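You operate a simulated robot arm through the tools that you are given. There is no shell and no other tool. Be economical: measure what you need, move in short steps, check, and stop when the job is done.

You run a simulated two-armed robot. Do the job below in one go: nothing can be reset, and whatever is moved stays where it is left.

JOB
Fetch the 8.0 mm feed plate from the second shelf from the bottom of the grey rack and set it on the middle shelf of the blue rack. Take the sieve with the smallest size on its label from the second shelf from the bottom of the blue rack and leave it on top of the board there. Put the scoop from the plank on the big heap on the top shelf of the blue rack. Put one of the tags from the bench top of the bag rack on the plank on the small heap. Put the folded sack on the middle shelf of the screen rack away on the top of the daskoro sack. Take the brown brush and put it on the ledge at the gravity table. Pull the right green cupboard door open. Any order will do.

Only the result counts: the job must be done as asked and must still hold three seconds after the hand-in. Knocking over, shifting, dropping, spilling or breaking anything else fails it.

ROBOT AND FRAMES
Two 7-joint arms with three-finger grippers on one trunk, on a base that drives. Base frame: it is fixed to the floor where the robot stands at the start and does not move with it; the origin is under the middle of the robot, x ahead of it, y to its left, z up. Lengths are in mm, angles in degrees, forces in N, time in s.
The left shoulder is at the start at [70, 146, 1247], the right one opposite. With the tool pointing down near the work surface each hand reaches from about 100 to 500 mm from the robot's upright axis, wherever it stands, measured 20 degrees to its own side. Places, roughly: board (36x27x4 cm) [600, -1500, 600]; brown brush (7x11x9 cm) [-11000, 2300, 900]; feed plate [500, -250, 500]; folded sack (33x24x7 cm) [-8900, 500, 600]; ledge at the gravity table [-10300, 2600, 800]; middle shelf of the blue rack [500, -1600, 1000]; plank on the small heap [-4400, 2600, 700]; right green cupboard door [-1200, -3300, 1300]; scoop (24x10x7 cm) [-3000, -2500, 800]; sieve [500, -2000, 500]; tag [-500, 4500, 750]; top of the Daskoro sack [-5000, 1100, 700]; top shelf of the blue rack [500, -1600, 1800]. Payload 2.2 kg a hand.
Tool frame (each hand has its own): the origin (TCP) lies between the finger pads and is the grasp point; the fingertips stand 28 mm ahead of it; z points along the fingers, y is the line along which they close. Largest opening 102 mm; the body of the gripper starts 71 mm behind the TCP.
Orientation is that of the tool frame in the base frame, as a unit quaternion [w, x, y, z]. With the fingers straight down and closing along the base's y, the tool's x points along the base's -x, its y along +y and its z along -z.

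CONTROLS
- The arms move only by the tool arm_command. It takes "left_targets", "right_targets" or both (then of equal length, played together; a hand with none holds still); each is a list of rows, each a list of 6 numbers: the shift along the base's x, y, z in mm, then the turn, a rotation vector about the base's x, y, z in degrees. In form: [[dx, dy, dz, ax, ay, az], ...]. A call has 1 to 10 rows; each row is the pose to reach, as a shift and turn from the pose commanded when the call began. "left_grip" and "right_grip" are, for a hand that has rows, the opening, from 0 (shut) to 1 (fully open), set as the call begins (left out, the last holds). A row lasts 0.2 s, in which the tool goes at most 50 mm and 8.6 degrees; a call with a longer step from one row to the next is refused whole, and so is a gripper value outside its range. Where a pose cannot be reached the arm comes as near as it can. A force on the tool above 40 N (or 10 N above the force at the start of the call, whichever is more), or a blocked arm, ends the call early, and 0.2 s more pass. The fingers move at their own pace and stop on an object; they squeeze with about 42 N. The grip force told is the motor's: it shows also when the fingers shut on nothing. Time passes only in rows, and 0.2 s behind the last, so rows that repeat a pose let the fingers close. The reply holds the time, the measured pose of the TCP, the force on the tool along the base axes, the opening and the grip force, in the units named above and with some noise, with the torque about the TCP (base axes, N m) and any sound that the robot's microphone picked up.
- Cameras (640 x 400 px; columns grow to the right, rows downward): "scene" is now at [99.2, -40.2, 1435.7]; the picture's right is [-0.62, -0.79, 0.00], its down [-0.70, 0.55, -0.45] and it looks along [0.36, -0.28, -0.89] (base axes); focal length 258 px, centre (320, 200). "left" rides on the left gripper at [72, 38, -86] in its tool frame; the picture's right is [-0.46, 0.89, 0.00], its down [-0.60, -0.32, -0.73] and it looks along [-0.65, -0.34, 0.68] (tool axes); focal length 256 px, centre (320, 200). "right" rides on the right gripper at [69, 44, -86] in its tool frame; the picture's right is [-0.53, 0.85, 0.00], its down [-0.58, -0.36, -0.73] and it looks along [-0.62, -0.39, 0.68] (tool axes); focal length 256 px, centre (320, 200). There is no depth. A picture from a camera that has moved, and an enlarged one, comes with that camera's place and axes in the base frame and with its lens.
- capture(camera): a new picture of that camera. No time passes.
- raise_lower(by): slides the trunk up (or, below 0, down) by that many mm; the arms and the scene camera ride with it, the base frame stays. It gives what a move gives, with no picture.
- base_move(legs): drives the robot by 1 to 6 legs, each [ahead, left, turn to the left] in mm, mm and degrees, along the robot's own axes; the way and the turn of a leg run together, so that a leg with both is an arc; at most 1500 mm and 180 degrees a leg. The arms and the cameras ride along, it lands a little off, and it stops where it bumps. It gives what a move gives.
- aim_head(pan, tilt): turns the head with the scene camera to pan (to the left, within 86 degrees either way) and tilt (down, from -29 to 69), counted from straight ahead of the robot. It gives what a move gives.
- zoom(camera, box): a new picture of the part [left, top, right, bottom] of that camera's present view, enlarged. No time passes.
- job_done(): hands the job in; it is judged then, once.

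Work in short steps. Places have to be worked out from the pictures, the camera data and where the tool is seen: move nearer, look again, correct. Check each grasp and each placing, and mend what went wrong. You have 196 turns and 176 pictures in all, those below and enlarged ones among them. Open the grippers and draw the arms clear of the work before you hand the job in, unless the task says otherwise; then end with one line.

The tools are called as name(argument=value, ...) on one line, values as JSON. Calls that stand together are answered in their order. arm_command: Moves the arms, as the interface text tells. Its arguments: {"type":"object","properties":{"left_targets":{"type":"array"},"left_grip":{"type":"number"},"right_targets":{"type":"array"},"right_grip":{"type":"number"}},"required":[]} The other tools are called the same way: raise_lower (by) slides the trunk up or down; base_move (legs) drives the base; aim_head (pan, tilt) turns the head that bears the scene camera; capture (camera) takes a picture; zoom (camera, box) takes an enlarged picture of a part of a camera's view; job_done () hands the job in.

At the start:

```text
time: 0.0
left_ee_pos: [284.2, -27.0, 760.6]
left_ee_rot: [0.0, 0.001, 1.0, 0.0]
left_ft_force: [-0.3, 0.7, -0.3]
left_torque: [-0.03, -0.01, 0.01]
left_width: 102.2
left_grip_force: 0.0
right_ee_pos: [228.0, -265.9, 865.5]
right_ee_rot: [0.0, -0.001, 1.0, 0.0]
right_ft_force: [-0.3, 0.2, -0.1]
right_torque: [0.0, 0.01, 0.03]
right_width: 101.8
right_grip_force: 0.1
trunk travel left (down, up): [-784.0, 156.0]
robot x, y, heading: [0.5, -0.3, -0.3]
head pan, tilt: [-38.2, 63.1]
```

scene: 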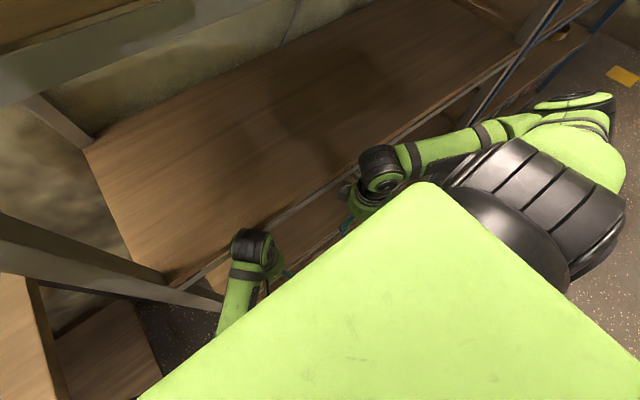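
right: 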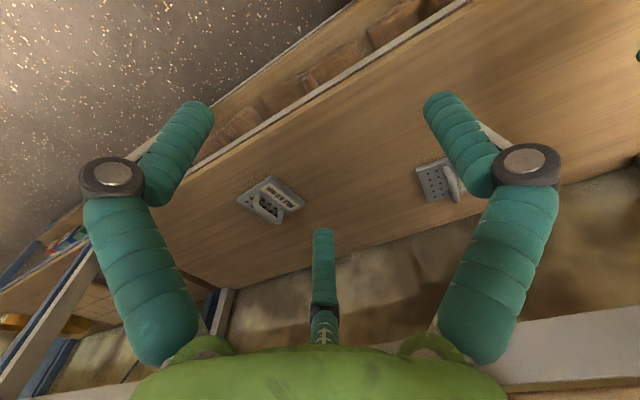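
left: 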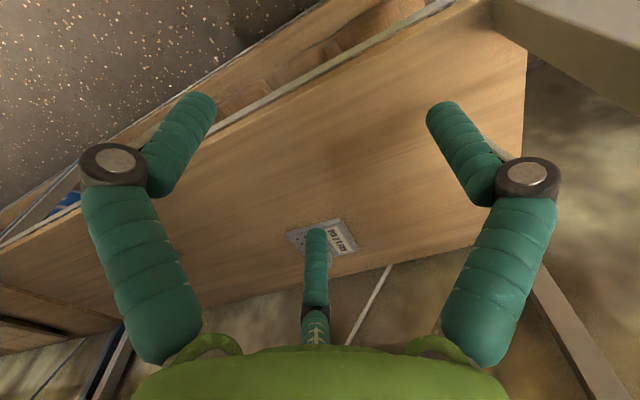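

I see the second shelf with several plates with handles. I zoom in on the plates' labels with the hand cameras.

zoom(camera="right", box=[220, 140, 480, 240])

zoom(camera="left", box=[260, 200, 390, 280])

aim_head(pan=0, tilt=50)

```text
2.46 times, centred on (350, 190) of right
camera zoom: at [158.2, -222.5, 952.7], right [0.53, 0.85, 0.0], down [0.58, -0.36, 0.73], along [0.62, -0.39, -0.68], focal length 630 px, centre (246, 225)
```

zoom: 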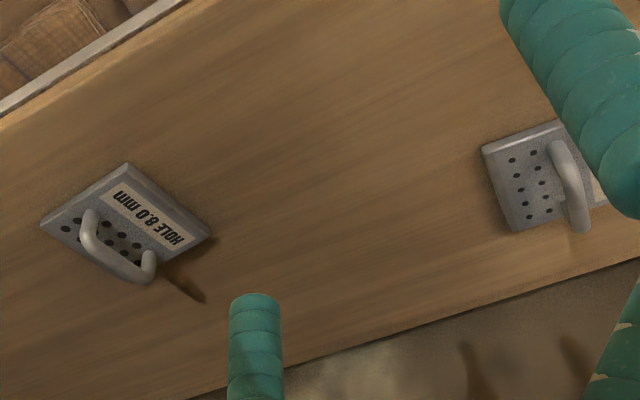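

```text
4.92 times, centred on (325, 240) of left
camera zoom: at [212.2, 10.3, 845.6], right [0.46, 0.89, 0.0], down [0.6, -0.32, 0.73], along [0.65, -0.34, -0.68], focal length 1260 px, centre (295, 3)
```

zoom: 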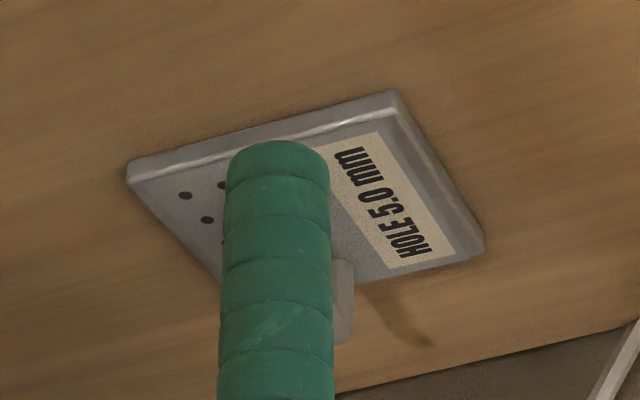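

```text
time: 1.0
left_ee_pos: [285.0, -27.1, 761.5]
left_ee_rot: [0.0, -0.001, 1.0, 0.0]
left_ft_force: [0.1, -1.3, 0.3]
left_torque: [-0.03, 0.02, 0.0]
left_width: 101.8
left_grip_force: 0.1
right_ee_pos: [226.2, -267.3, 865.5]
right_ee_rot: [0.0, -0.001, 1.0, 0.0]
right_ft_force: [-0.2, 0.2, 0.3]
right_torque: [-0.01, 0.02, 0.02]
right_width: 102.0
right_grip_force: 0.1
trunk travel left (down, up): [-784.0, 156.0]
robot x, y, heading: [1.7, 2.2, 0.1]
head pan, tilt: [0.0, 50.0]
```

The right camera shows the 8.0 plate at about (487,-576,520); the other is 5.0. Now a look from the head to learn the rack's shelf spacing.

capture(camera="scene")

aim_head(pan=-70, tilt=25)

capture(camera="scene")

```text
170 pictures are left
camera scene: at [126.6, -1.3, 1451.7], right [0.0, -1.0, 0.0], down [-0.77, 0.0, -0.64], along [0.64, 0.0, -0.77], focal length 258 px, centre (320, 200)
```

scene: 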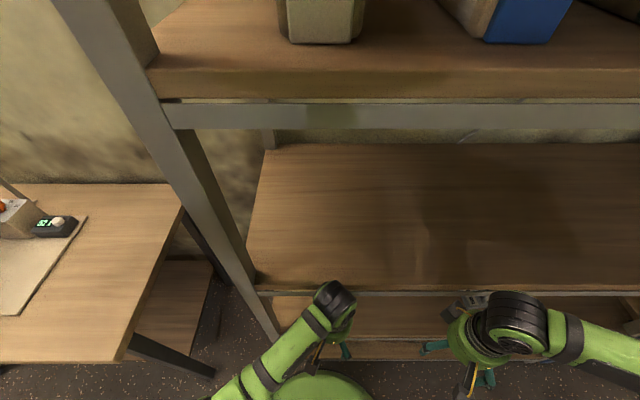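

```text
time: 2.5
left_ee_pos: [284.5, -28.6, 759.7]
left_ee_rot: [0.0, -0.001, 1.0, 0.001]
left_ft_force: [-0.2, 0.4, 0.1]
left_torque: [0.0, -0.01, 0.01]
left_width: 101.9
left_grip_force: 0.1
right_ee_pos: [226.8, -266.5, 864.3]
right_ee_rot: [0.001, 0.0, 1.0, 0.0]
right_ft_force: [0.3, -1.2, 0.4]
right_torque: [0.02, -0.01, 0.01]
right_width: 102.0
right_grip_force: 0.2
trunk travel left (down, up): [-784.0, 156.0]
robot x, y, heading: [-0.9, 3.3, 0.2]
head pan, tilt: [-70.0, 25.0]
```

```text
169 pictures are left
camera scene: at [81.2, -87.7, 1489.2], right [-0.94, -0.34, 0.0], down [-0.14, 0.4, -0.91], along [0.31, -0.85, -0.42], focal length 258 px, centre (320, 200)
```

scene: 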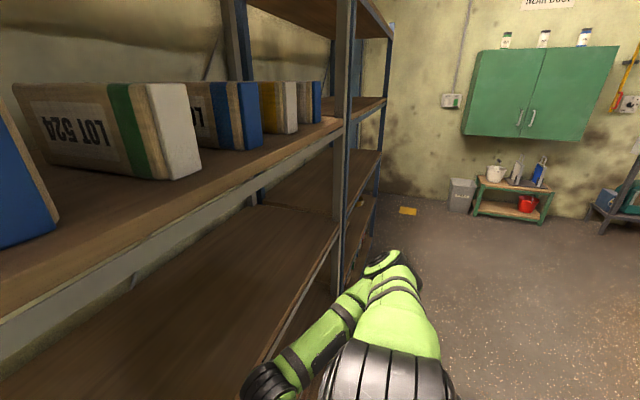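

The rack's front edge seems at x≈320; shelves at about 100, 500, 930, 1350. The 8.0 plate's handle runs along x near (500,-588). I draw the left hand back and drive right so that the plate is about 20° to the right.

arm_command(left_targets=[[-40, 0, 0, 0, 0, 0], [-80, 20, 0, 0, 0, 0], [-80, 20, 0, 0, 0, 0]])

base_move(legs=[[0, -430, 0]])

capture(camera="right")

```text
time: 3.2
left_ee_pos: [204.9, -8.2, 760.3]
left_ee_rot: [0.0, 0.0, 1.0, 0.0]
left_ft_force: [0.0, -0.3, 0.5]
left_torque: [0.01, -0.02, -0.02]
left_width: 102.0
left_grip_force: 0.1
right_ee_pos: [227.4, -266.9, 864.1]
right_ee_rot: [0.0, -0.001, 1.0, 0.0]
right_ft_force: [-0.5, -0.4, -0.2]
right_torque: [0.02, -0.01, -0.02]
right_width: 102.0
right_grip_force: 0.0
trunk travel left (down, up): [-784.0, 156.0]
robot x, y, heading: [2.6, 1.9, 0.2]
head pan, tilt: [-70.0, 25.0]
```

```text
time: 5.9
left_ee_pos: [204.6, -437.2, 759.8]
left_ee_rot: [0.0, 0.0, 1.0, 0.0]
left_ft_force: [0.5, -0.6, -0.3]
left_torque: [-0.03, -0.01, 0.01]
left_width: 102.1
left_grip_force: 0.1
right_ee_pos: [225.9, -696.0, 866.1]
right_ee_rot: [-0.001, -0.001, 1.0, 0.0]
right_ft_force: [0.1, -1.0, -0.1]
right_torque: [0.01, -0.02, 0.0]
right_width: 102.1
right_grip_force: 0.1
trunk travel left (down, up): [-784.0, 156.0]
robot x, y, heading: [2.6, -431.4, 0.0]
head pan, tilt: [-70.0, 25.0]
```

```text
168 pictures are left
camera right: at [158.0, -651.5, 952.8], right [0.53, 0.85, 0.0], down [0.58, -0.36, 0.73], along [0.62, -0.39, -0.68], focal length 256 px, centre (320, 200)
```

right: 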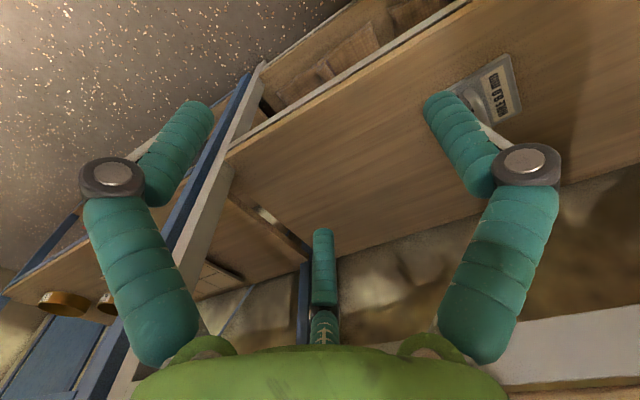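

Triangulating gives the plate nearer at about (451,-534,545). I shift the right hand left for a clear view.

arm_command(right_targets=[[-20, 40, 0, 0, 0, 0], [-30, 70, 0, 0, 0, 0], [-30, 70, 0, 0, 0, 0]])

raise_lower(by=-150)

capture(camera="right")

```text
time: 6.7
left_ee_pos: [204.9, -437.0, 760.2]
left_ee_rot: [0.001, 0.001, 1.0, 0.001]
left_ft_force: [-0.4, -0.3, -0.8]
left_torque: [0.01, -0.01, -0.01]
left_width: 101.9
left_grip_force: 0.0
right_ee_pos: [212.2, -624.9, 846.3]
right_ee_rot: [0.0, -0.001, 1.0, 0.0]
right_ft_force: [-0.1, -0.8, 0.0]
right_torque: [0.03, 0.0, 0.02]
right_width: 101.9
right_grip_force: 0.1
right hand out of reach, approached as far as the arm can: row 1, 2, 3
trunk travel left (down, up): [-784.0, 156.0]
robot x, y, heading: [-4.4, -428.0, -0.2]
head pan, tilt: [-70.0, 25.0]
```

```text
time: 8.4
left_ee_pos: [204.7, -436.3, 610.9]
left_ee_rot: [0.0, 0.0, 1.0, 0.0]
left_ft_force: [0.5, -0.2, 0.2]
left_torque: [0.0, 0.0, 0.0]
left_width: 102.0
left_grip_force: 0.1
right_ee_pos: [211.0, -626.2, 695.3]
right_ee_rot: [0.0, -0.002, 1.0, 0.001]
right_ft_force: [0.5, -0.6, -0.2]
right_torque: [0.01, 0.0, 0.02]
right_width: 101.8
right_grip_force: 0.1
trunk travel left (down, up): [-634.0, 306.0]
robot x, y, heading: [3.7, -429.1, 0.3]
head pan, tilt: [-70.0, 25.0]
```

```text
167 pictures are left
camera right: at [143.2, -581.4, 783.3], right [0.53, 0.85, 0.0], down [0.58, -0.36, 0.73], along [0.62, -0.39, -0.68], focal length 256 px, centre (320, 200)
```

right: 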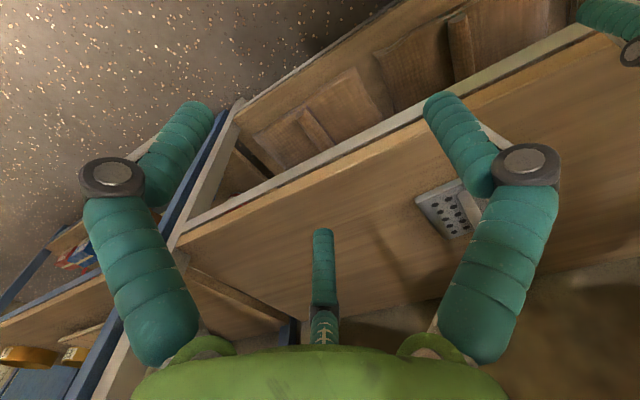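

Combining views, the plate lies about (475,-550), top near z 545. I lower the trunk more and turn the head so that it looks into the shelf under the next one.

raise_lower(by=-250)

aim_head(pan=-15, tilt=42)

capture(camera="scene")

```text
time: 11.0
left_ee_pos: [204.4, -437.4, 362.3]
left_ee_rot: [-0.001, 0.0, 1.0, 0.0]
left_ft_force: [0.0, 0.8, 0.2]
left_torque: [0.02, 0.02, 0.0]
left_width: 101.9
left_grip_force: 0.1
right_ee_pos: [210.8, -626.6, 445.4]
right_ee_rot: [-0.002, -0.002, 1.0, -0.001]
right_ft_force: [0.0, -0.6, -0.2]
right_torque: [0.0, 0.0, 0.02]
right_width: 101.8
right_grip_force: 0.2
trunk travel left (down, up): [-384.0, 556.0]
robot x, y, heading: [3.1, -429.6, 0.0]
head pan, tilt: [-70.0, 25.0]
```

```text
time: 12.2
left_ee_pos: [204.6, -437.4, 361.5]
left_ee_rot: [0.0, 0.0, 1.0, 0.0]
left_ft_force: [0.2, 0.7, -0.2]
left_torque: [0.01, 0.04, 0.03]
left_width: 102.1
left_grip_force: 0.1
right_ee_pos: [212.2, -624.6, 445.7]
right_ee_rot: [-0.001, -0.001, 1.0, 0.0]
right_ft_force: [-0.2, 0.3, -0.9]
right_torque: [0.0, 0.04, 0.0]
right_width: 101.7
right_grip_force: 0.1
trunk travel left (down, up): [-384.0, 556.0]
robot x, y, heading: [0.8, -428.5, -0.2]
head pan, tilt: [-15.0, 42.0]
```

```text
166 pictures are left
camera scene: at [130.2, -452.3, 1063.0], right [-0.26, -0.97, 0.0], down [-0.65, 0.17, -0.74], along [0.72, -0.19, -0.67], focal length 258 px, centre (320, 200)
```

scene: 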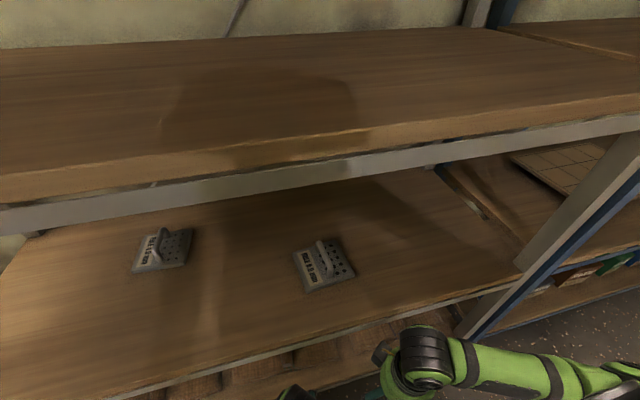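

Clear view; zoom on the 8.0 plate for its geometry.

zoom(camera="scene", box=[280, 225, 376, 300])

```text
5.33 times, centred on (328, 262) of scene
camera zoom: at [130.2, -452.3, 1063.0], right [-0.26, -0.97, 0.0], down [-0.65, 0.17, -0.74], along [0.72, -0.19, -0.67], focal length 1376 px, centre (277, -133)
```

zoom: 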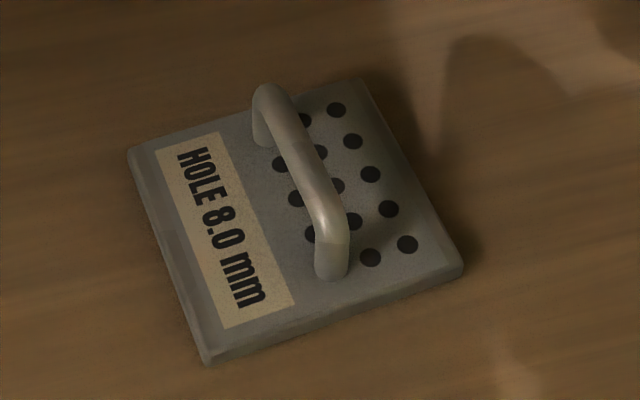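

The handle's bar runs from (442,-559) to (506,-549) at z≈575, yaw ≈8°. I raise the right hand in front of the rack while tilting it 43° forward and yawing 7°.

arm_command(right_targets=[[0, 0, 45, 0.43, -7.1, 1.1], [0, 0, 90, 0.87, -14.3, 2.2], [0, 5, 135, 1.3, -21.4, 3.3], [0, 10, 180, 1.73, -28.6, 4.5], [0, 20, 220, 2.2, -35.7, 5.6], [0, 30, 240, 2.6, -42.9, 6.7], [0, 40, 240, 2.6, -42.9, 6.7]], right_grip=1.0)

capture(camera="scene")

```text
time: 12.9
left_ee_pos: [204.1, -437.4, 360.4]
left_ee_rot: [0.001, 0.0, 1.0, 0.0]
left_ft_force: [-0.8, 0.5, 0.2]
left_torque: [-0.06, -0.01, 0.01]
left_width: 101.8
left_grip_force: 0.0
right_ee_pos: [277.1, -617.0, 467.2]
right_ee_rot: [0.114, -0.019, 0.993, 0.001]
right_ft_force: [-8.2, -1.4, -4.1]
right_torque: [0.14, -0.3, -0.34]
right_width: 98.2
right_grip_force: 0.1
right hand out of reach, approached as far as the arm can: row 1, 2, 3
trunk travel left (down, up): [-384.0, 556.0]
robot x, y, heading: [-1.6, -427.3, -0.2]
head pan, tilt: [-15.0, 42.0]
stopped in row 3 (right hand): the force on the tool passed its limit at 65 N (the readings are from after the stop); the commanded pose is now the measured one
```

```text
164 pictures are left
camera scene: at [129.9, -452.4, 1062.9], right [-0.26, -0.97, 0.0], down [-0.65, 0.17, -0.74], along [0.72, -0.19, -0.67], focal length 258 px, centre (320, 200)
```

scene: 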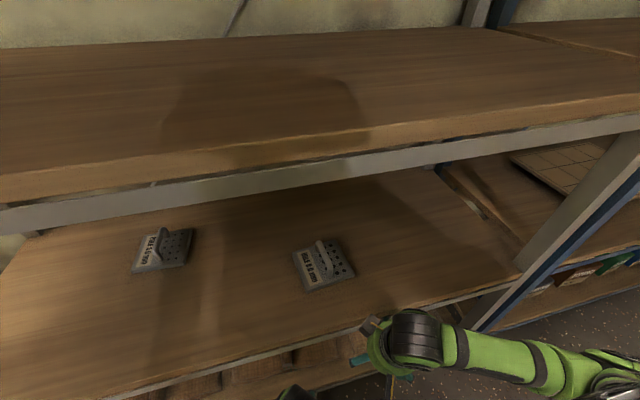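

The hand can't fold that close and nudged the shelf edge; nothing moved. I back off 250 mm and pose the arm stretched ahead in free space, then will drive it in.

base_move(legs=[[-250, 0, 0]])

arm_command(right_targets=[[30, 10, 30, 0, -5, 1], [60, 20, 60, 0, -10, 3], [100, 30, 90, 1, -16, 4], [140, 45, 115, 1, -23, 5], [170, 62, 115, 2, -30, 6.5], [190, 64, 120, 2, -30, 6.5], [190, 64, 120, 2, -30, 6.5]])

capture(camera="scene")

```text
time: 14.8
left_ee_pos: [-49.0, -436.7, 359.5]
left_ee_rot: [0.0, 0.003, 1.0, 0.0]
left_ft_force: [0.4, 0.5, 0.4]
left_torque: [0.02, -0.03, 0.0]
left_width: 102.0
left_grip_force: 0.0
right_ee_pos: [27.4, -617.3, 466.7]
right_ee_rot: [0.116, -0.016, 0.993, 0.002]
right_ft_force: [0.5, 0.7, 0.2]
right_torque: [0.0, 0.04, -0.03]
right_width: 101.9
right_grip_force: 0.2
trunk travel left (down, up): [-384.0, 556.0]
robot x, y, heading: [-250.7, -427.6, -0.5]
head pan, tilt: [-15.0, 42.0]
```

```text
refused: row 3 steps farther than a row can; nothing moved
```

```text
163 pictures are left
camera scene: at [-122.7, -452.1, 1063.0], right [-0.27, -0.96, 0.0], down [-0.64, 0.18, -0.74], along [0.72, -0.2, -0.67], focal length 258 px, centre (320, 200)
```

scene: 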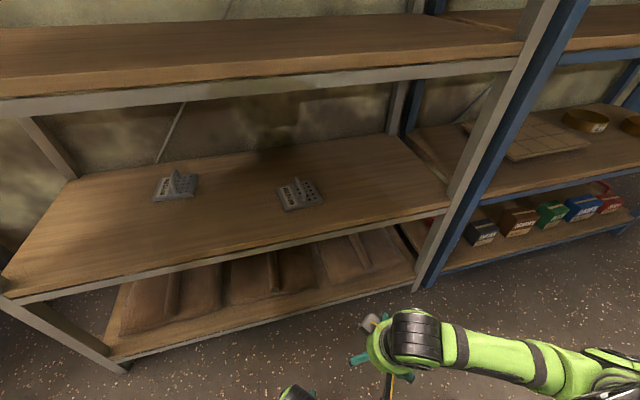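

Now stretch with smaller steps.

arm_command(right_targets=[[30, 8, 25, 0, -4, 1], [60, 16, 50, 0, -8, 2], [90, 24, 75, 1, -13, 3], [115, 34, 100, 1, -18, 4], [145, 44, 120, 1, -23, 5], [170, 55, 130, 2, -27, 6.5], [190, 64, 135, 2, -30, 6.5], [190, 64, 135, 2, -30, 6.5]])

capture(camera="scene")

```text
time: 16.6
left_ee_pos: [-47.6, -437.0, 361.4]
left_ee_rot: [0.0, 0.003, 1.0, 0.0]
left_ft_force: [0.3, -0.4, -0.1]
left_torque: [-0.05, -0.04, 0.03]
left_width: 102.1
left_grip_force: 0.1
right_ee_pos: [218.4, -553.3, 603.4]
right_ee_rot: [0.371, -0.071, 0.926, 0.021]
right_ft_force: [0.1, -0.6, 0.2]
right_torque: [0.02, -0.01, -0.02]
right_width: 101.7
right_grip_force: 0.0
trunk travel left (down, up): [-384.0, 556.0]
robot x, y, heading: [-246.8, -426.2, -0.4]
head pan, tilt: [-15.0, 42.0]
```

```text
162 pictures are left
camera scene: at [-122.4, -452.1, 1062.9], right [-0.27, -0.96, 0.0], down [-0.65, 0.18, -0.74], along [0.72, -0.2, -0.67], focal length 258 px, centre (320, 200)
```

scene: 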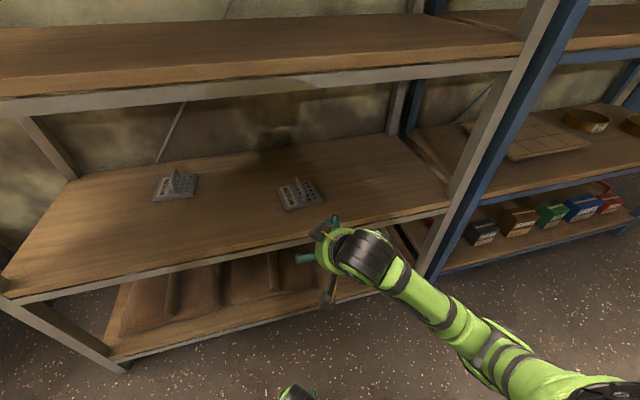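

Posed well. I raise it 40 mm and drive 170 mm in, then look.

arm_command(right_targets=[[0, 0, 40, 0, 0, 0], [0, 0, 40, 0, 0, 0]])

base_move(legs=[[170, 0, 0.4]])

capture(camera="scene")

capture(camera="right")

```text
time: 17.2
left_ee_pos: [-47.2, -436.3, 361.0]
left_ee_rot: [0.0, 0.004, 1.0, 0.0]
left_ft_force: [-0.3, 0.9, 0.4]
left_torque: [0.0, 0.01, 0.0]
left_width: 102.0
left_grip_force: 0.0
right_ee_pos: [217.6, -554.7, 644.6]
right_ee_rot: [0.37, -0.069, 0.926, 0.021]
right_ft_force: [-0.5, 0.8, -0.5]
right_torque: [0.0, -0.01, -0.01]
right_width: 102.2
right_grip_force: 0.0
trunk travel left (down, up): [-384.0, 556.0]
robot x, y, heading: [-253.5, -425.4, -0.1]
head pan, tilt: [-15.0, 42.0]
```

```text
time: 18.6
left_ee_pos: [120.2, -437.1, 361.6]
left_ee_rot: [0.0, 0.001, 1.0, 0.0]
left_ft_force: [-0.5, 0.3, -0.1]
left_torque: [-0.02, 0.06, 0.03]
left_width: 102.0
left_grip_force: 0.0
right_ee_pos: [385.1, -552.9, 643.3]
right_ee_rot: [0.369, -0.072, 0.926, 0.022]
right_ft_force: [0.2, -0.1, -0.2]
right_torque: [0.02, -0.03, -0.01]
right_width: 101.9
right_grip_force: 0.0
trunk travel left (down, up): [-384.0, 556.0]
robot x, y, heading: [-83.5, -430.2, -0.2]
head pan, tilt: [-15.0, 42.0]
```

```text
161 pictures are left
camera scene: at [45.4, -452.4, 1062.9], right [-0.26, -0.97, 0.0], down [-0.65, 0.17, -0.74], along [0.72, -0.19, -0.67], focal length 258 px, centre (320, 200)
```

scene: 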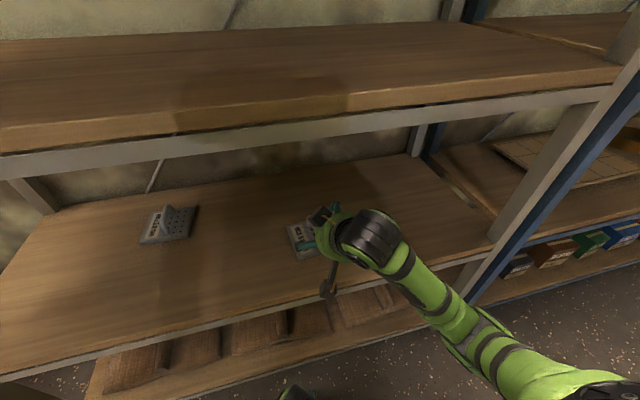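

```text
160 pictures are left
camera right: at [271.4, -525.6, 659.2], right [0.26, 0.9, 0.36], down [-0.03, -0.36, 0.93], along [0.97, -0.25, -0.06], focal length 256 px, centre (320, 200)
```

right: 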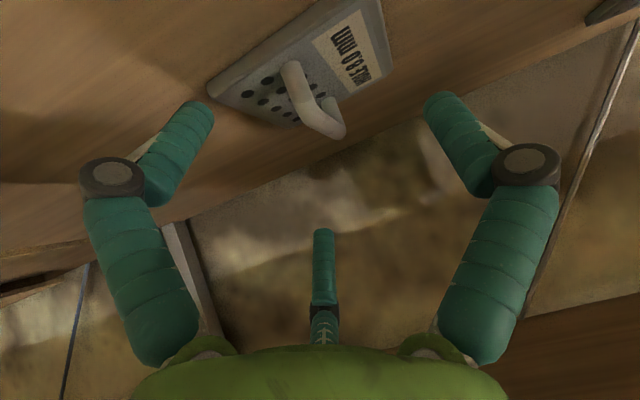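

The handle lies centred between the fingers. I go 87 mm ahead, then 70 mm down, then look.

arm_command(right_targets=[[45, 0, 0, 0, 0, 0], [87, 0, 0, 0, 0, 0], [87, 0, -35, 0, 0, 0], [87, 0, -68, 0, 0, 0], [87, 0, -70, 0, 0, 0]])

capture(camera="right")

zoom(camera="scene", box=[240, 150, 440, 275])

```text
time: 19.8
left_ee_pos: [118.5, -436.8, 362.0]
left_ee_rot: [0.001, 0.001, 1.0, 0.0]
left_ft_force: [-0.2, 0.0, 0.1]
left_torque: [0.01, 0.02, 0.02]
left_width: 101.9
left_grip_force: 0.0
right_ee_pos: [475.0, -552.4, 580.1]
right_ee_rot: [0.377, -0.07, 0.923, 0.022]
right_ft_force: [2.7, -3.7, 25.3]
right_torque: [0.63, 0.15, 0.26]
right_width: 97.4
right_grip_force: 0.1
trunk travel left (down, up): [-384.0, 556.0]
robot x, y, heading: [-86.1, -428.5, -0.3]
head pan, tilt: [-15.0, 42.0]
```

```text
159 pictures are left
camera right: at [359.6, -525.1, 594.4], right [0.25, 0.9, 0.36], down [-0.05, -0.37, 0.93], along [0.97, -0.25, -0.05], focal length 256 px, centre (320, 200)
```

right: 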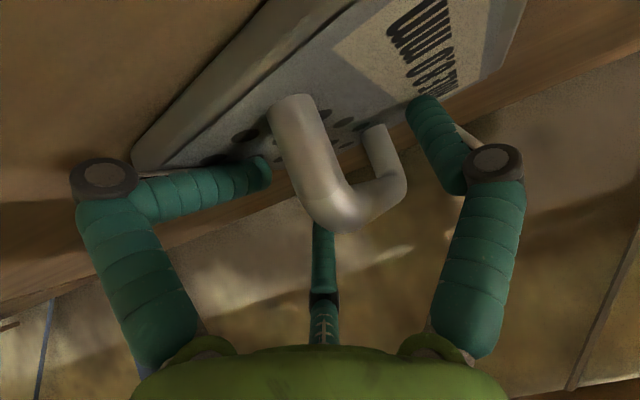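

```text
3.20 times, centred on (340, 212) of scene
camera zoom: at [42.0, -452.2, 1063.7], right [-0.26, -0.97, 0.0], down [-0.64, 0.17, -0.75], along [0.72, -0.19, -0.67], focal length 826 px, centre (256, 160)
```

zoom: 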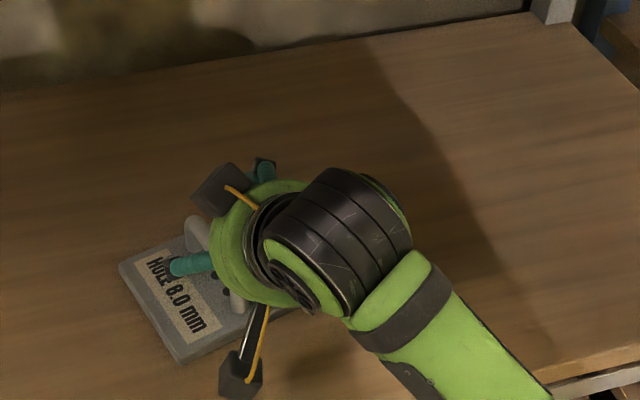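

Fingertips press on the plate with 25 N, handle between fingers. I lift 12 mm and close.

arm_command(right_targets=[[0, 0, 12, 0, 0, 0], [0, 0, 12, 0, 0, 0]])

arm_command(right_targets=[[0, 0, 0, 0, 0, 0], [0, 0, 0, 0, 0, 0], [0, 0, 0, 0, 0, 0]], right_grip=0)

capture(camera="right")

```text
time: 20.4
left_ee_pos: [119.1, -436.2, 359.8]
left_ee_rot: [0.0, 0.001, 1.0, 0.0]
left_ft_force: [0.3, 0.1, -0.2]
left_torque: [-0.01, -0.02, -0.03]
left_width: 102.1
left_grip_force: 0.0
right_ee_pos: [471.0, -551.6, 584.1]
right_ee_rot: [0.367, -0.074, 0.927, 0.023]
right_ft_force: [-2.2, 2.2, 5.5]
right_torque: [-0.04, 0.13, -0.07]
right_width: 98.3
right_grip_force: 0.0
trunk travel left (down, up): [-384.0, 556.0]
robot x, y, heading: [-84.2, -432.2, 0.0]
head pan, tilt: [-15.0, 42.0]
```

```text
time: 21.2
left_ee_pos: [119.7, -437.5, 360.2]
left_ee_rot: [0.0, 0.001, 1.0, -0.001]
left_ft_force: [0.2, -0.6, 0.0]
left_torque: [-0.02, -0.02, -0.02]
left_width: 102.1
left_grip_force: 0.1
right_ee_pos: [472.2, -551.5, 586.7]
right_ee_rot: [0.37, -0.073, 0.926, 0.022]
right_ft_force: [-1.1, 1.9, 3.1]
right_torque: [0.06, -0.32, 0.11]
right_width: 27.1
right_grip_force: 41.7
trunk travel left (down, up): [-384.0, 556.0]
robot x, y, heading: [-86.2, -427.3, -0.0]
head pan, tilt: [-15.0, 42.0]
```

```text
157 pictures are left
camera right: at [358.6, -525.1, 601.9], right [0.26, 0.9, 0.36], down [-0.03, -0.36, 0.93], along [0.97, -0.25, -0.06], focal length 256 px, centre (320, 200)
```

right: 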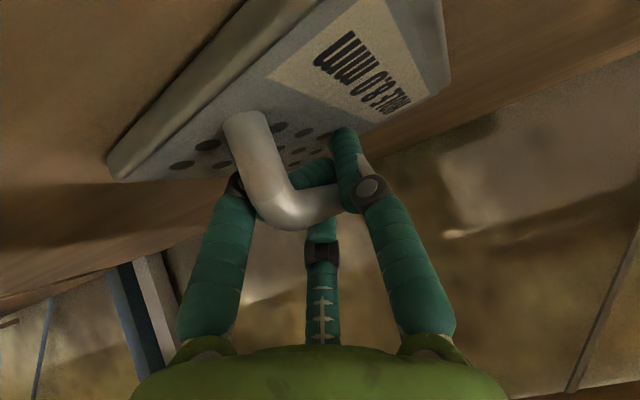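

Gripped at 27 mm with 42 N. Lift 60 mm and check that the plate follows.

arm_command(right_targets=[[0, 0, 20, 0, 0, 0], [0, 0, 40, 0, 0, 0], [0, 0, 60, 0, 0, 0], [0, 0, 60, 0, 0, 0]])

capture(camera="right")

```text
time: 22.2
left_ee_pos: [120.5, -436.5, 361.0]
left_ee_rot: [0.0, 0.001, 1.0, 0.0]
left_ft_force: [0.1, -0.1, 1.5]
left_torque: [0.0, 0.01, 0.0]
left_width: 102.2
left_grip_force: 0.0
right_ee_pos: [471.8, -554.8, 646.6]
right_ee_rot: [0.37, -0.072, 0.926, 0.022]
right_ft_force: [-0.1, -0.5, -0.7]
right_torque: [0.0, -0.02, -0.03]
right_width: 9.7
right_grip_force: 35.3
trunk travel left (down, up): [-384.0, 556.0]
robot x, y, heading: [-88.6, -430.4, -0.1]
head pan, tilt: [-15.0, 42.0]
```

```text
156 pictures are left
camera right: at [358.2, -526.1, 661.8], right [0.26, 0.9, 0.36], down [-0.03, -0.36, 0.93], along [0.97, -0.25, -0.06], focal length 256 px, centre (320, 200)
```

right: 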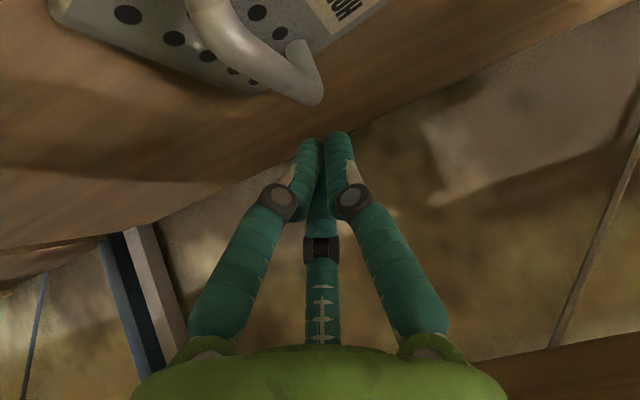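

It slipped off: the bar was held only by its ends, likely askew. Look at the handle's pose again.

arm_command(right_targets=[[-45, 0, 0, 0, 0, 0], [-90, 0, 0, 0, 0, 0], [-90, 0, 0, 0, 0, 0]], right_grip=1.0)

zoom(camera="scene", box=[240, 170, 400, 270])

capture(camera="right")

```text
time: 23.0
left_ee_pos: [119.5, -437.7, 361.1]
left_ee_rot: [0.0, 0.0, 1.0, 0.0]
left_ft_force: [-0.8, -1.0, -0.1]
left_torque: [0.01, -0.01, -0.03]
left_width: 101.8
left_grip_force: 0.2
right_ee_pos: [381.0, -553.3, 644.4]
right_ee_rot: [0.37, -0.072, 0.926, 0.022]
right_ft_force: [-0.4, -0.5, 1.0]
right_torque: [0.01, 0.02, 0.01]
right_width: 102.1
right_grip_force: 0.1
trunk travel left (down, up): [-384.0, 556.0]
robot x, y, heading: [-88.4, -427.7, -0.2]
head pan, tilt: [-15.0, 42.0]
```

```text
4.00 times, centred on (320, 220) of scene
camera zoom: at [45.0, -452.3, 1062.9], right [-0.26, -0.97, 0.0], down [-0.65, 0.17, -0.74], along [0.72, -0.19, -0.67], focal length 1032 px, centre (320, 120)
```

zoom: 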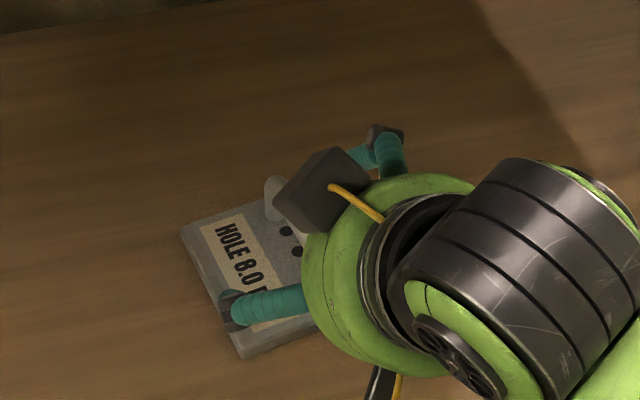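

```text
154 pictures are left
camera right: at [267.3, -525.0, 661.1], right [0.26, 0.9, 0.36], down [-0.03, -0.36, 0.93], along [0.97, -0.25, -0.06], focal length 256 px, centre (320, 200)
```

right: 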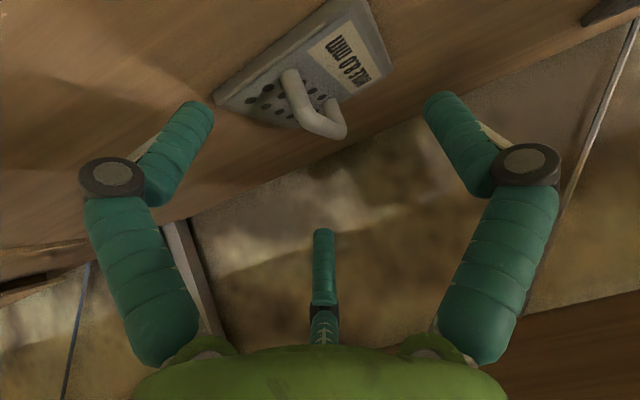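

Re-measured: plate top ≈557, bar centre ≈ (468,-549,593), yaw ≈10°. Earlier the tips were jammed on the plate. I go in again with TCP at z≈597, not touching the plate.

arm_command(right_targets=[[45, 2, 0, 0, 0, 1], [87, 4, 0, 0, 0, 2], [87, 4, -25, 0, 0, 2], [87, 4, -47, 0, 0, 2], [87, 4, -47, 0, 0, 2]])

capture(camera="right")

```text
time: 24.2
left_ee_pos: [118.6, -437.3, 360.3]
left_ee_rot: [0.0, 0.001, 1.0, 0.0]
left_ft_force: [-0.6, 0.8, 0.7]
left_torque: [0.02, 0.02, 0.0]
left_width: 102.2
left_grip_force: 0.0
right_ee_pos: [468.1, -549.4, 597.9]
right_ee_rot: [0.369, -0.087, 0.925, 0.027]
right_ft_force: [0.1, -2.7, 5.8]
right_torque: [-0.26, 0.09, 0.07]
right_width: 101.0
right_grip_force: 0.0
trunk travel left (down, up): [-384.0, 556.0]
robot x, y, heading: [-85.6, -427.8, -0.2]
head pan, tilt: [-15.0, 42.0]
```

```text
153 pictures are left
camera right: at [352.7, -525.7, 612.9], right [0.22, 0.91, 0.36], down [-0.02, -0.36, 0.93], along [0.97, -0.22, -0.06], focal length 256 px, centre (320, 200)
```

right: 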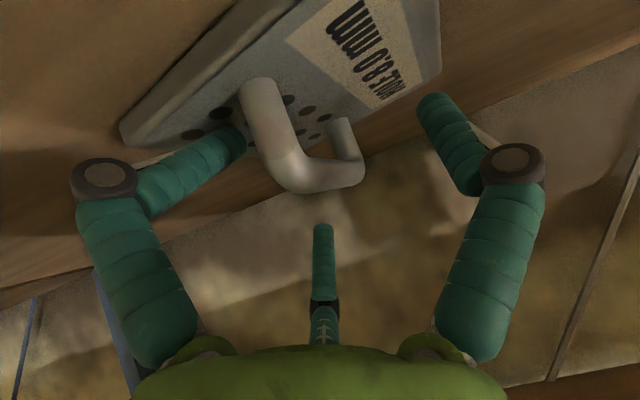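

Contact at this height tells that the plate top is ≈573; then the scene ray puts the bar centre at about (449,-546,608). I raise 20 and shift back, aligning there.

arm_command(right_targets=[[-10, 2, 12, 0, 0, 0], [-19, 4, 12, 0, 0, 0], [-19, 4, 10, 0, 0, 0]])

capture(camera="right")

```text
time: 25.0
left_ee_pos: [119.5, -438.8, 360.6]
left_ee_rot: [0.0, 0.002, 1.0, 0.0]
left_ft_force: [0.3, 0.5, 0.2]
left_torque: [0.0, -0.03, 0.04]
left_width: 102.0
left_grip_force: 0.1
right_ee_pos: [449.7, -546.2, 608.4]
right_ee_rot: [0.37, -0.088, 0.925, 0.028]
right_ft_force: [-1.4, -0.8, 2.7]
right_torque: [-0.18, 0.11, -0.01]
right_width: 103.1
right_grip_force: 0.1
trunk travel left (down, up): [-384.0, 556.0]
robot x, y, heading: [-84.4, -430.0, -0.2]
head pan, tilt: [-15.0, 42.0]
```

```text
152 pictures are left
camera right: at [334.4, -522.0, 623.8], right [0.22, 0.91, 0.36], down [-0.02, -0.36, 0.93], along [0.97, -0.22, -0.06], focal length 256 px, centre (320, 200)
```

right: 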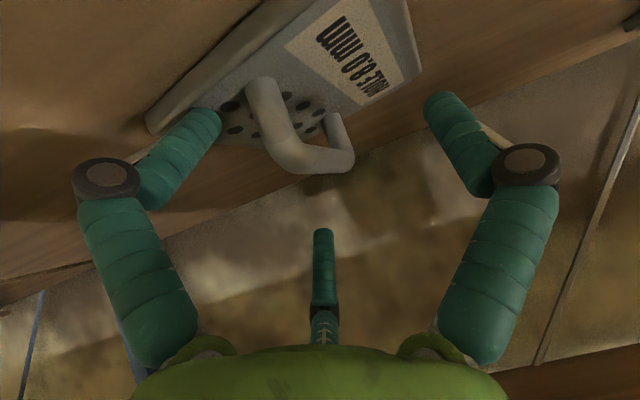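

The bar now sits right where the pads meet. Rise 4 mm and close.

arm_command(right_targets=[[0, 0, 4, 0, 0, 0], [0, 0, 4, 0, 0, 0]])

arm_command(right_targets=[[0, 0, 0, 0, 0, 0], [0, 0, 0, 0, 0, 0], [0, 0, 0, 0, 0, 0]], right_grip=0)

arm_command(right_targets=[[0, 0, 15, 0, 0, 0], [0, 0, 30, 0, 0, 0], [0, 0, 30, 0, 0, 0]])

capture(camera="right")

```text
time: 25.6
left_ee_pos: [119.6, -437.1, 361.1]
left_ee_rot: [0.001, 0.002, 1.0, 0.0]
left_ft_force: [-1.0, 0.1, 0.1]
left_torque: [0.0, 0.0, 0.01]
left_width: 101.5
left_grip_force: 0.0
right_ee_pos: [450.7, -545.2, 613.0]
right_ee_rot: [0.369, -0.088, 0.925, 0.028]
right_ft_force: [0.5, 0.1, -0.2]
right_torque: [0.01, 0.01, 0.01]
right_width: 102.1
right_grip_force: 0.0
trunk travel left (down, up): [-384.0, 556.0]
robot x, y, heading: [-85.6, -431.0, 0.1]
head pan, tilt: [-15.0, 42.0]
```

```text
time: 26.4
left_ee_pos: [119.3, -437.0, 361.7]
left_ee_rot: [-0.001, 0.001, 1.0, 0.0]
left_ft_force: [0.6, 0.7, -0.6]
left_torque: [0.05, -0.01, 0.01]
left_width: 102.0
left_grip_force: 0.1
right_ee_pos: [449.0, -544.2, 612.6]
right_ee_rot: [0.371, -0.088, 0.924, 0.028]
right_ft_force: [0.8, 1.5, 1.1]
right_torque: [0.15, -0.3, 0.17]
right_width: 18.6
right_grip_force: 42.1
trunk travel left (down, up): [-384.0, 556.0]
robot x, y, heading: [-86.1, -427.5, -0.0]
head pan, tilt: [-15.0, 42.0]
```

```text
time: 27.2
left_ee_pos: [120.0, -437.1, 361.2]
left_ee_rot: [0.0, 0.001, 1.0, 0.0]
left_ft_force: [-0.6, -0.2, -0.6]
left_torque: [-0.02, -0.02, -0.03]
left_width: 102.1
left_grip_force: 0.1
right_ee_pos: [450.5, -546.1, 641.0]
right_ee_rot: [0.369, -0.088, 0.925, 0.028]
right_ft_force: [-0.1, -0.1, -4.2]
right_torque: [-0.02, 0.07, -0.02]
right_width: 18.5
right_grip_force: 42.8
trunk travel left (down, up): [-384.0, 556.0]
robot x, y, heading: [-86.5, -430.8, 0.1]
head pan, tilt: [-15.0, 42.0]
```

```text
151 pictures are left
camera right: at [335.8, -521.7, 657.1], right [0.23, 0.91, 0.36], down [-0.02, -0.36, 0.93], along [0.97, -0.22, -0.07], focal length 256 px, centre (320, 200)
```

right: 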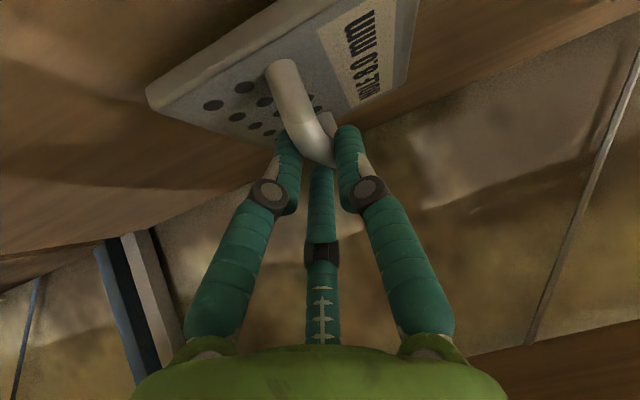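

The plate hangs in the grip (4 N). I lift 25 mm more, back out 300 mm, and raise the trunk to look at the blue rack.

arm_command(right_targets=[[0, 0, 25, 0, 0, 0], [0, 0, 25, 0, 0, 0]])

base_move(legs=[[-350, 0, 0]])

raise_lower(by=500)

base_move(legs=[[0, -900, 0]])

aim_head(pan=-10, tilt=30)

capture(camera="scene")

```text
time: 27.8
left_ee_pos: [119.8, -437.8, 361.0]
left_ee_rot: [0.0, 0.0, 1.0, 0.0]
left_ft_force: [0.3, 0.2, 0.4]
left_torque: [-0.01, 0.0, 0.02]
left_width: 102.0
left_grip_force: 0.1
right_ee_pos: [450.9, -545.2, 666.6]
right_ee_rot: [0.368, -0.088, 0.925, 0.028]
right_ft_force: [1.0, 0.2, -4.9]
right_torque: [-0.02, 0.09, -0.01]
right_width: 18.6
right_grip_force: 42.0
trunk travel left (down, up): [-384.0, 556.0]
robot x, y, heading: [-84.8, -429.8, -0.1]
head pan, tilt: [-15.0, 42.0]
```

```text
time: 30.1
left_ee_pos: [-228.6, -435.8, 361.3]
left_ee_rot: [0.001, -0.001, 1.0, 0.0]
left_ft_force: [0.6, 0.1, -0.6]
left_torque: [0.02, 0.03, 0.0]
left_width: 102.0
left_grip_force: 0.2
right_ee_pos: [104.1, -543.6, 665.5]
right_ee_rot: [0.37, -0.09, 0.924, 0.03]
right_ft_force: [-0.6, 0.0, -4.2]
right_torque: [-0.1, 0.06, 0.0]
right_width: 18.6
right_grip_force: 42.2
trunk travel left (down, up): [-384.0, 556.0]
robot x, y, heading: [-431.0, -424.3, 0.0]
head pan, tilt: [-15.0, 42.0]
```

```text
refused: 500 is not a number from -400 to 400
```

```text
time: 34.8
left_ee_pos: [-223.5, -1332.5, 361.0]
left_ee_rot: [0.001, -0.005, 1.0, -0.001]
left_ft_force: [-0.9, 0.4, -0.5]
left_torque: [0.0, -0.02, 0.0]
left_width: 102.1
left_grip_force: 0.0
right_ee_pos: [108.6, -1436.8, 664.3]
right_ee_rot: [0.368, -0.093, 0.925, 0.03]
right_ft_force: [-1.1, -0.7, -4.1]
right_torque: [-0.04, 0.09, 0.01]
right_width: 18.2
right_grip_force: 41.8
trunk travel left (down, up): [-384.0, 556.0]
robot x, y, heading: [-429.1, -1328.0, 0.3]
head pan, tilt: [-15.0, 42.0]
```

```text
time: 35.6
left_ee_pos: [-224.1, -1332.6, 360.2]
left_ee_rot: [0.0, -0.003, 1.0, 0.001]
left_ft_force: [0.0, -0.8, -0.1]
left_torque: [-0.02, 0.03, 0.01]
left_width: 102.1
left_grip_force: 0.0
right_ee_pos: [108.4, -1437.1, 665.5]
right_ee_rot: [0.368, -0.094, 0.925, 0.03]
right_ft_force: [0.3, -0.6, -3.5]
right_torque: [-0.03, 0.11, -0.01]
right_width: 18.3
right_grip_force: 41.1
trunk travel left (down, up): [-384.0, 556.0]
robot x, y, heading: [-429.4, -1330.0, 0.6]
head pan, tilt: [-10.0, 30.0]
```

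```text
150 pictures are left
camera scene: at [-290.2, -1342.1, 1081.1], right [-0.17, -0.99, 0.0], down [-0.49, 0.08, -0.87], along [0.85, -0.14, -0.5], focal length 258 px, centre (320, 200)
```

scene: 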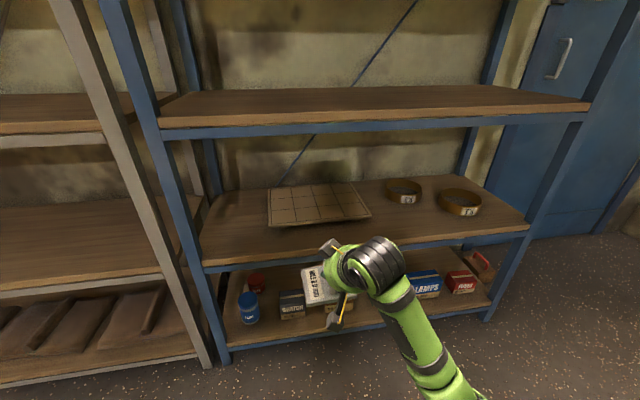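

The middle shelf is empty. I raise the trunk 450 mm and look down on it.

raise_lower(by=400)

raise_lower(by=60)

aim_head(pan=-15, tilt=38)

capture(camera="scene")

```text
time: 39.4
left_ee_pos: [-223.9, -1332.3, 759.5]
left_ee_rot: [0.0, -0.004, 1.0, 0.0]
left_ft_force: [-0.2, 0.4, 0.1]
left_torque: [0.04, -0.03, 0.01]
left_width: 101.9
left_grip_force: 0.1
right_ee_pos: [108.8, -1437.4, 1065.3]
right_ee_rot: [0.369, -0.094, 0.924, 0.031]
right_ft_force: [-0.6, 0.3, -3.9]
right_torque: [-0.02, 0.1, -0.01]
right_width: 18.0
right_grip_force: 42.1
trunk travel left (down, up): [-784.0, 156.0]
robot x, y, heading: [-431.7, -1326.1, 0.3]
head pan, tilt: [-10.0, 30.0]
```

```text
time: 40.4
left_ee_pos: [-224.0, -1333.1, 821.3]
left_ee_rot: [-0.001, -0.005, 1.0, 0.0]
left_ft_force: [-0.1, 0.5, 1.1]
left_torque: [-0.03, 0.0, 0.0]
left_width: 102.2
left_grip_force: 0.0
right_ee_pos: [109.1, -1435.7, 1125.6]
right_ee_rot: [0.368, -0.093, 0.925, 0.03]
right_ft_force: [0.0, 0.0, -3.9]
right_torque: [-0.08, 0.06, 0.02]
right_width: 17.5
right_grip_force: 42.2
trunk travel left (down, up): [-844.0, 96.0]
robot x, y, heading: [-427.8, -1325.4, 0.5]
head pan, tilt: [-10.0, 30.0]
```

```text
time: 41.1
left_ee_pos: [-225.0, -1331.4, 820.2]
left_ee_rot: [0.0, -0.004, 1.0, 0.0]
left_ft_force: [-0.1, -0.3, 0.2]
left_torque: [0.0, 0.0, 0.02]
left_width: 102.0
left_grip_force: 0.1
right_ee_pos: [109.0, -1436.5, 1126.0]
right_ee_rot: [0.368, -0.093, 0.925, 0.03]
right_ft_force: [-0.8, -0.2, -3.7]
right_torque: [-0.05, 0.06, -0.03]
right_width: 17.8
right_grip_force: 41.8
trunk travel left (down, up): [-844.0, 96.0]
robot x, y, heading: [-428.9, -1326.6, 0.5]
head pan, tilt: [-15.0, 38.0]
```

```text
149 pictures are left
camera scene: at [-295.4, -1348.8, 1528.8], right [-0.25, -0.97, 0.0], down [-0.6, 0.15, -0.79], along [0.76, -0.2, -0.62], focal length 258 px, centre (320, 200)
```

scene: 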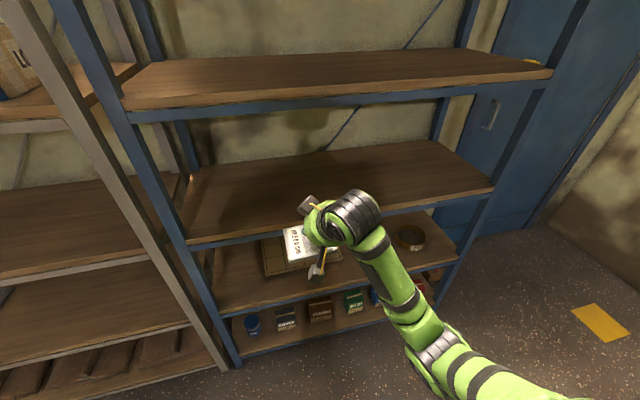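

Two views give the middle shelf's front edge at x≈316, z≈948. I drive 345 mm in, then lower with the trunk.

base_move(legs=[[345, 0, -0.5]])

raise_lower(by=-80)

capture(camera="right")

capture(camera="scene")

```text
time: 43.3
left_ee_pos: [120.2, -1333.2, 820.3]
left_ee_rot: [0.0, 0.002, 1.0, 0.0]
left_ft_force: [0.2, -0.3, -0.3]
left_torque: [-0.01, 0.02, -0.04]
left_width: 102.0
left_grip_force: 0.0
right_ee_pos: [449.9, -1443.0, 1126.6]
right_ee_rot: [0.369, -0.088, 0.925, 0.028]
right_ft_force: [-0.5, 0.5, -4.0]
right_torque: [-0.06, 0.09, 0.0]
right_width: 17.7
right_grip_force: 41.7
trunk travel left (down, up): [-844.0, 96.0]
robot x, y, heading: [-84.2, -1323.7, -0.2]
head pan, tilt: [-15.0, 38.0]
```

```text
time: 44.5
left_ee_pos: [118.8, -1334.7, 741.4]
left_ee_rot: [-0.001, 0.002, 1.0, 0.0]
left_ft_force: [0.2, -0.2, -0.1]
left_torque: [-0.02, 0.01, 0.01]
left_width: 101.9
left_grip_force: 0.1
right_ee_pos: [451.5, -1442.7, 1045.8]
right_ee_rot: [0.369, -0.086, 0.925, 0.027]
right_ft_force: [-0.7, 0.4, -3.8]
right_torque: [-0.06, 0.09, 0.0]
right_width: 17.6
right_grip_force: 41.9
trunk travel left (down, up): [-764.0, 176.0]
robot x, y, heading: [-86.3, -1325.0, -0.1]
head pan, tilt: [-15.0, 38.0]
```

```text
148 pictures are left
camera right: at [336.2, -1419.1, 1061.7], right [0.23, 0.91, 0.36], down [-0.02, -0.36, 0.93], along [0.97, -0.22, -0.07], focal length 256 px, centre (320, 200)
```

right: 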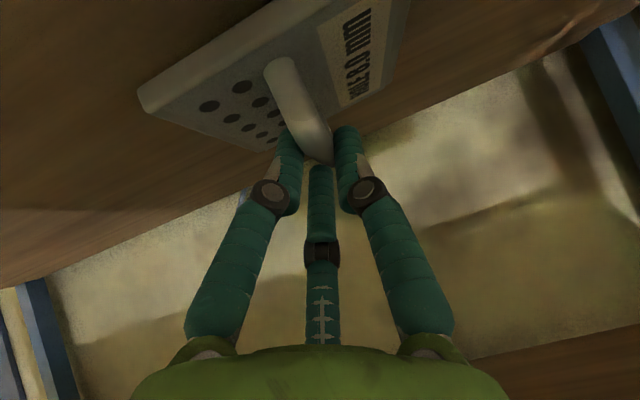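

```text
147 pictures are left
camera scene: at [48.0, -1349.6, 1448.8], right [-0.26, -0.96, 0.0], down [-0.59, 0.16, -0.79], along [0.76, -0.21, -0.62], focal length 258 px, centre (320, 200)
```

scene: 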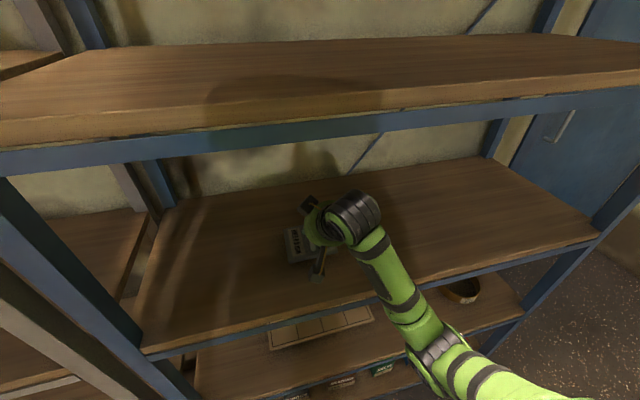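

Over the shelf, about 40 mm to go. Lower in small steps and watch the force.

arm_command(right_targets=[[0, 0, -10, 0, 0, 0], [0, 0, -20, 0, 0, 0], [0, 0, -28, 0, 0, 0], [0, 0, -28, 0, 0, 0]])

capture(camera="right")

```text
time: 45.5
left_ee_pos: [117.8, -1334.3, 741.5]
left_ee_rot: [0.001, 0.002, 1.0, 0.0]
left_ft_force: [-0.3, 0.3, -0.2]
left_torque: [0.08, -0.01, -0.01]
left_width: 101.8
left_grip_force: 0.0
right_ee_pos: [449.0, -1443.1, 1023.1]
right_ee_rot: [0.378, -0.087, 0.921, 0.028]
right_ft_force: [1.1, -3.3, 22.5]
right_torque: [-0.1, -2.03, 0.05]
right_width: 17.8
right_grip_force: 41.8
trunk travel left (down, up): [-764.0, 176.0]
robot x, y, heading: [-82.8, -1325.3, -0.2]
head pan, tilt: [-15.0, 38.0]
```

```text
146 pictures are left
camera right: at [334.4, -1419.1, 1037.9], right [0.22, 0.91, 0.36], down [-0.04, -0.36, 0.93], along [0.97, -0.22, -0.05], focal length 256 px, centre (320, 200)
```

right: 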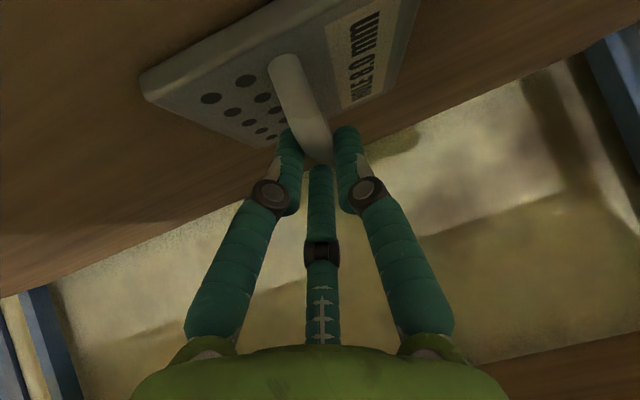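

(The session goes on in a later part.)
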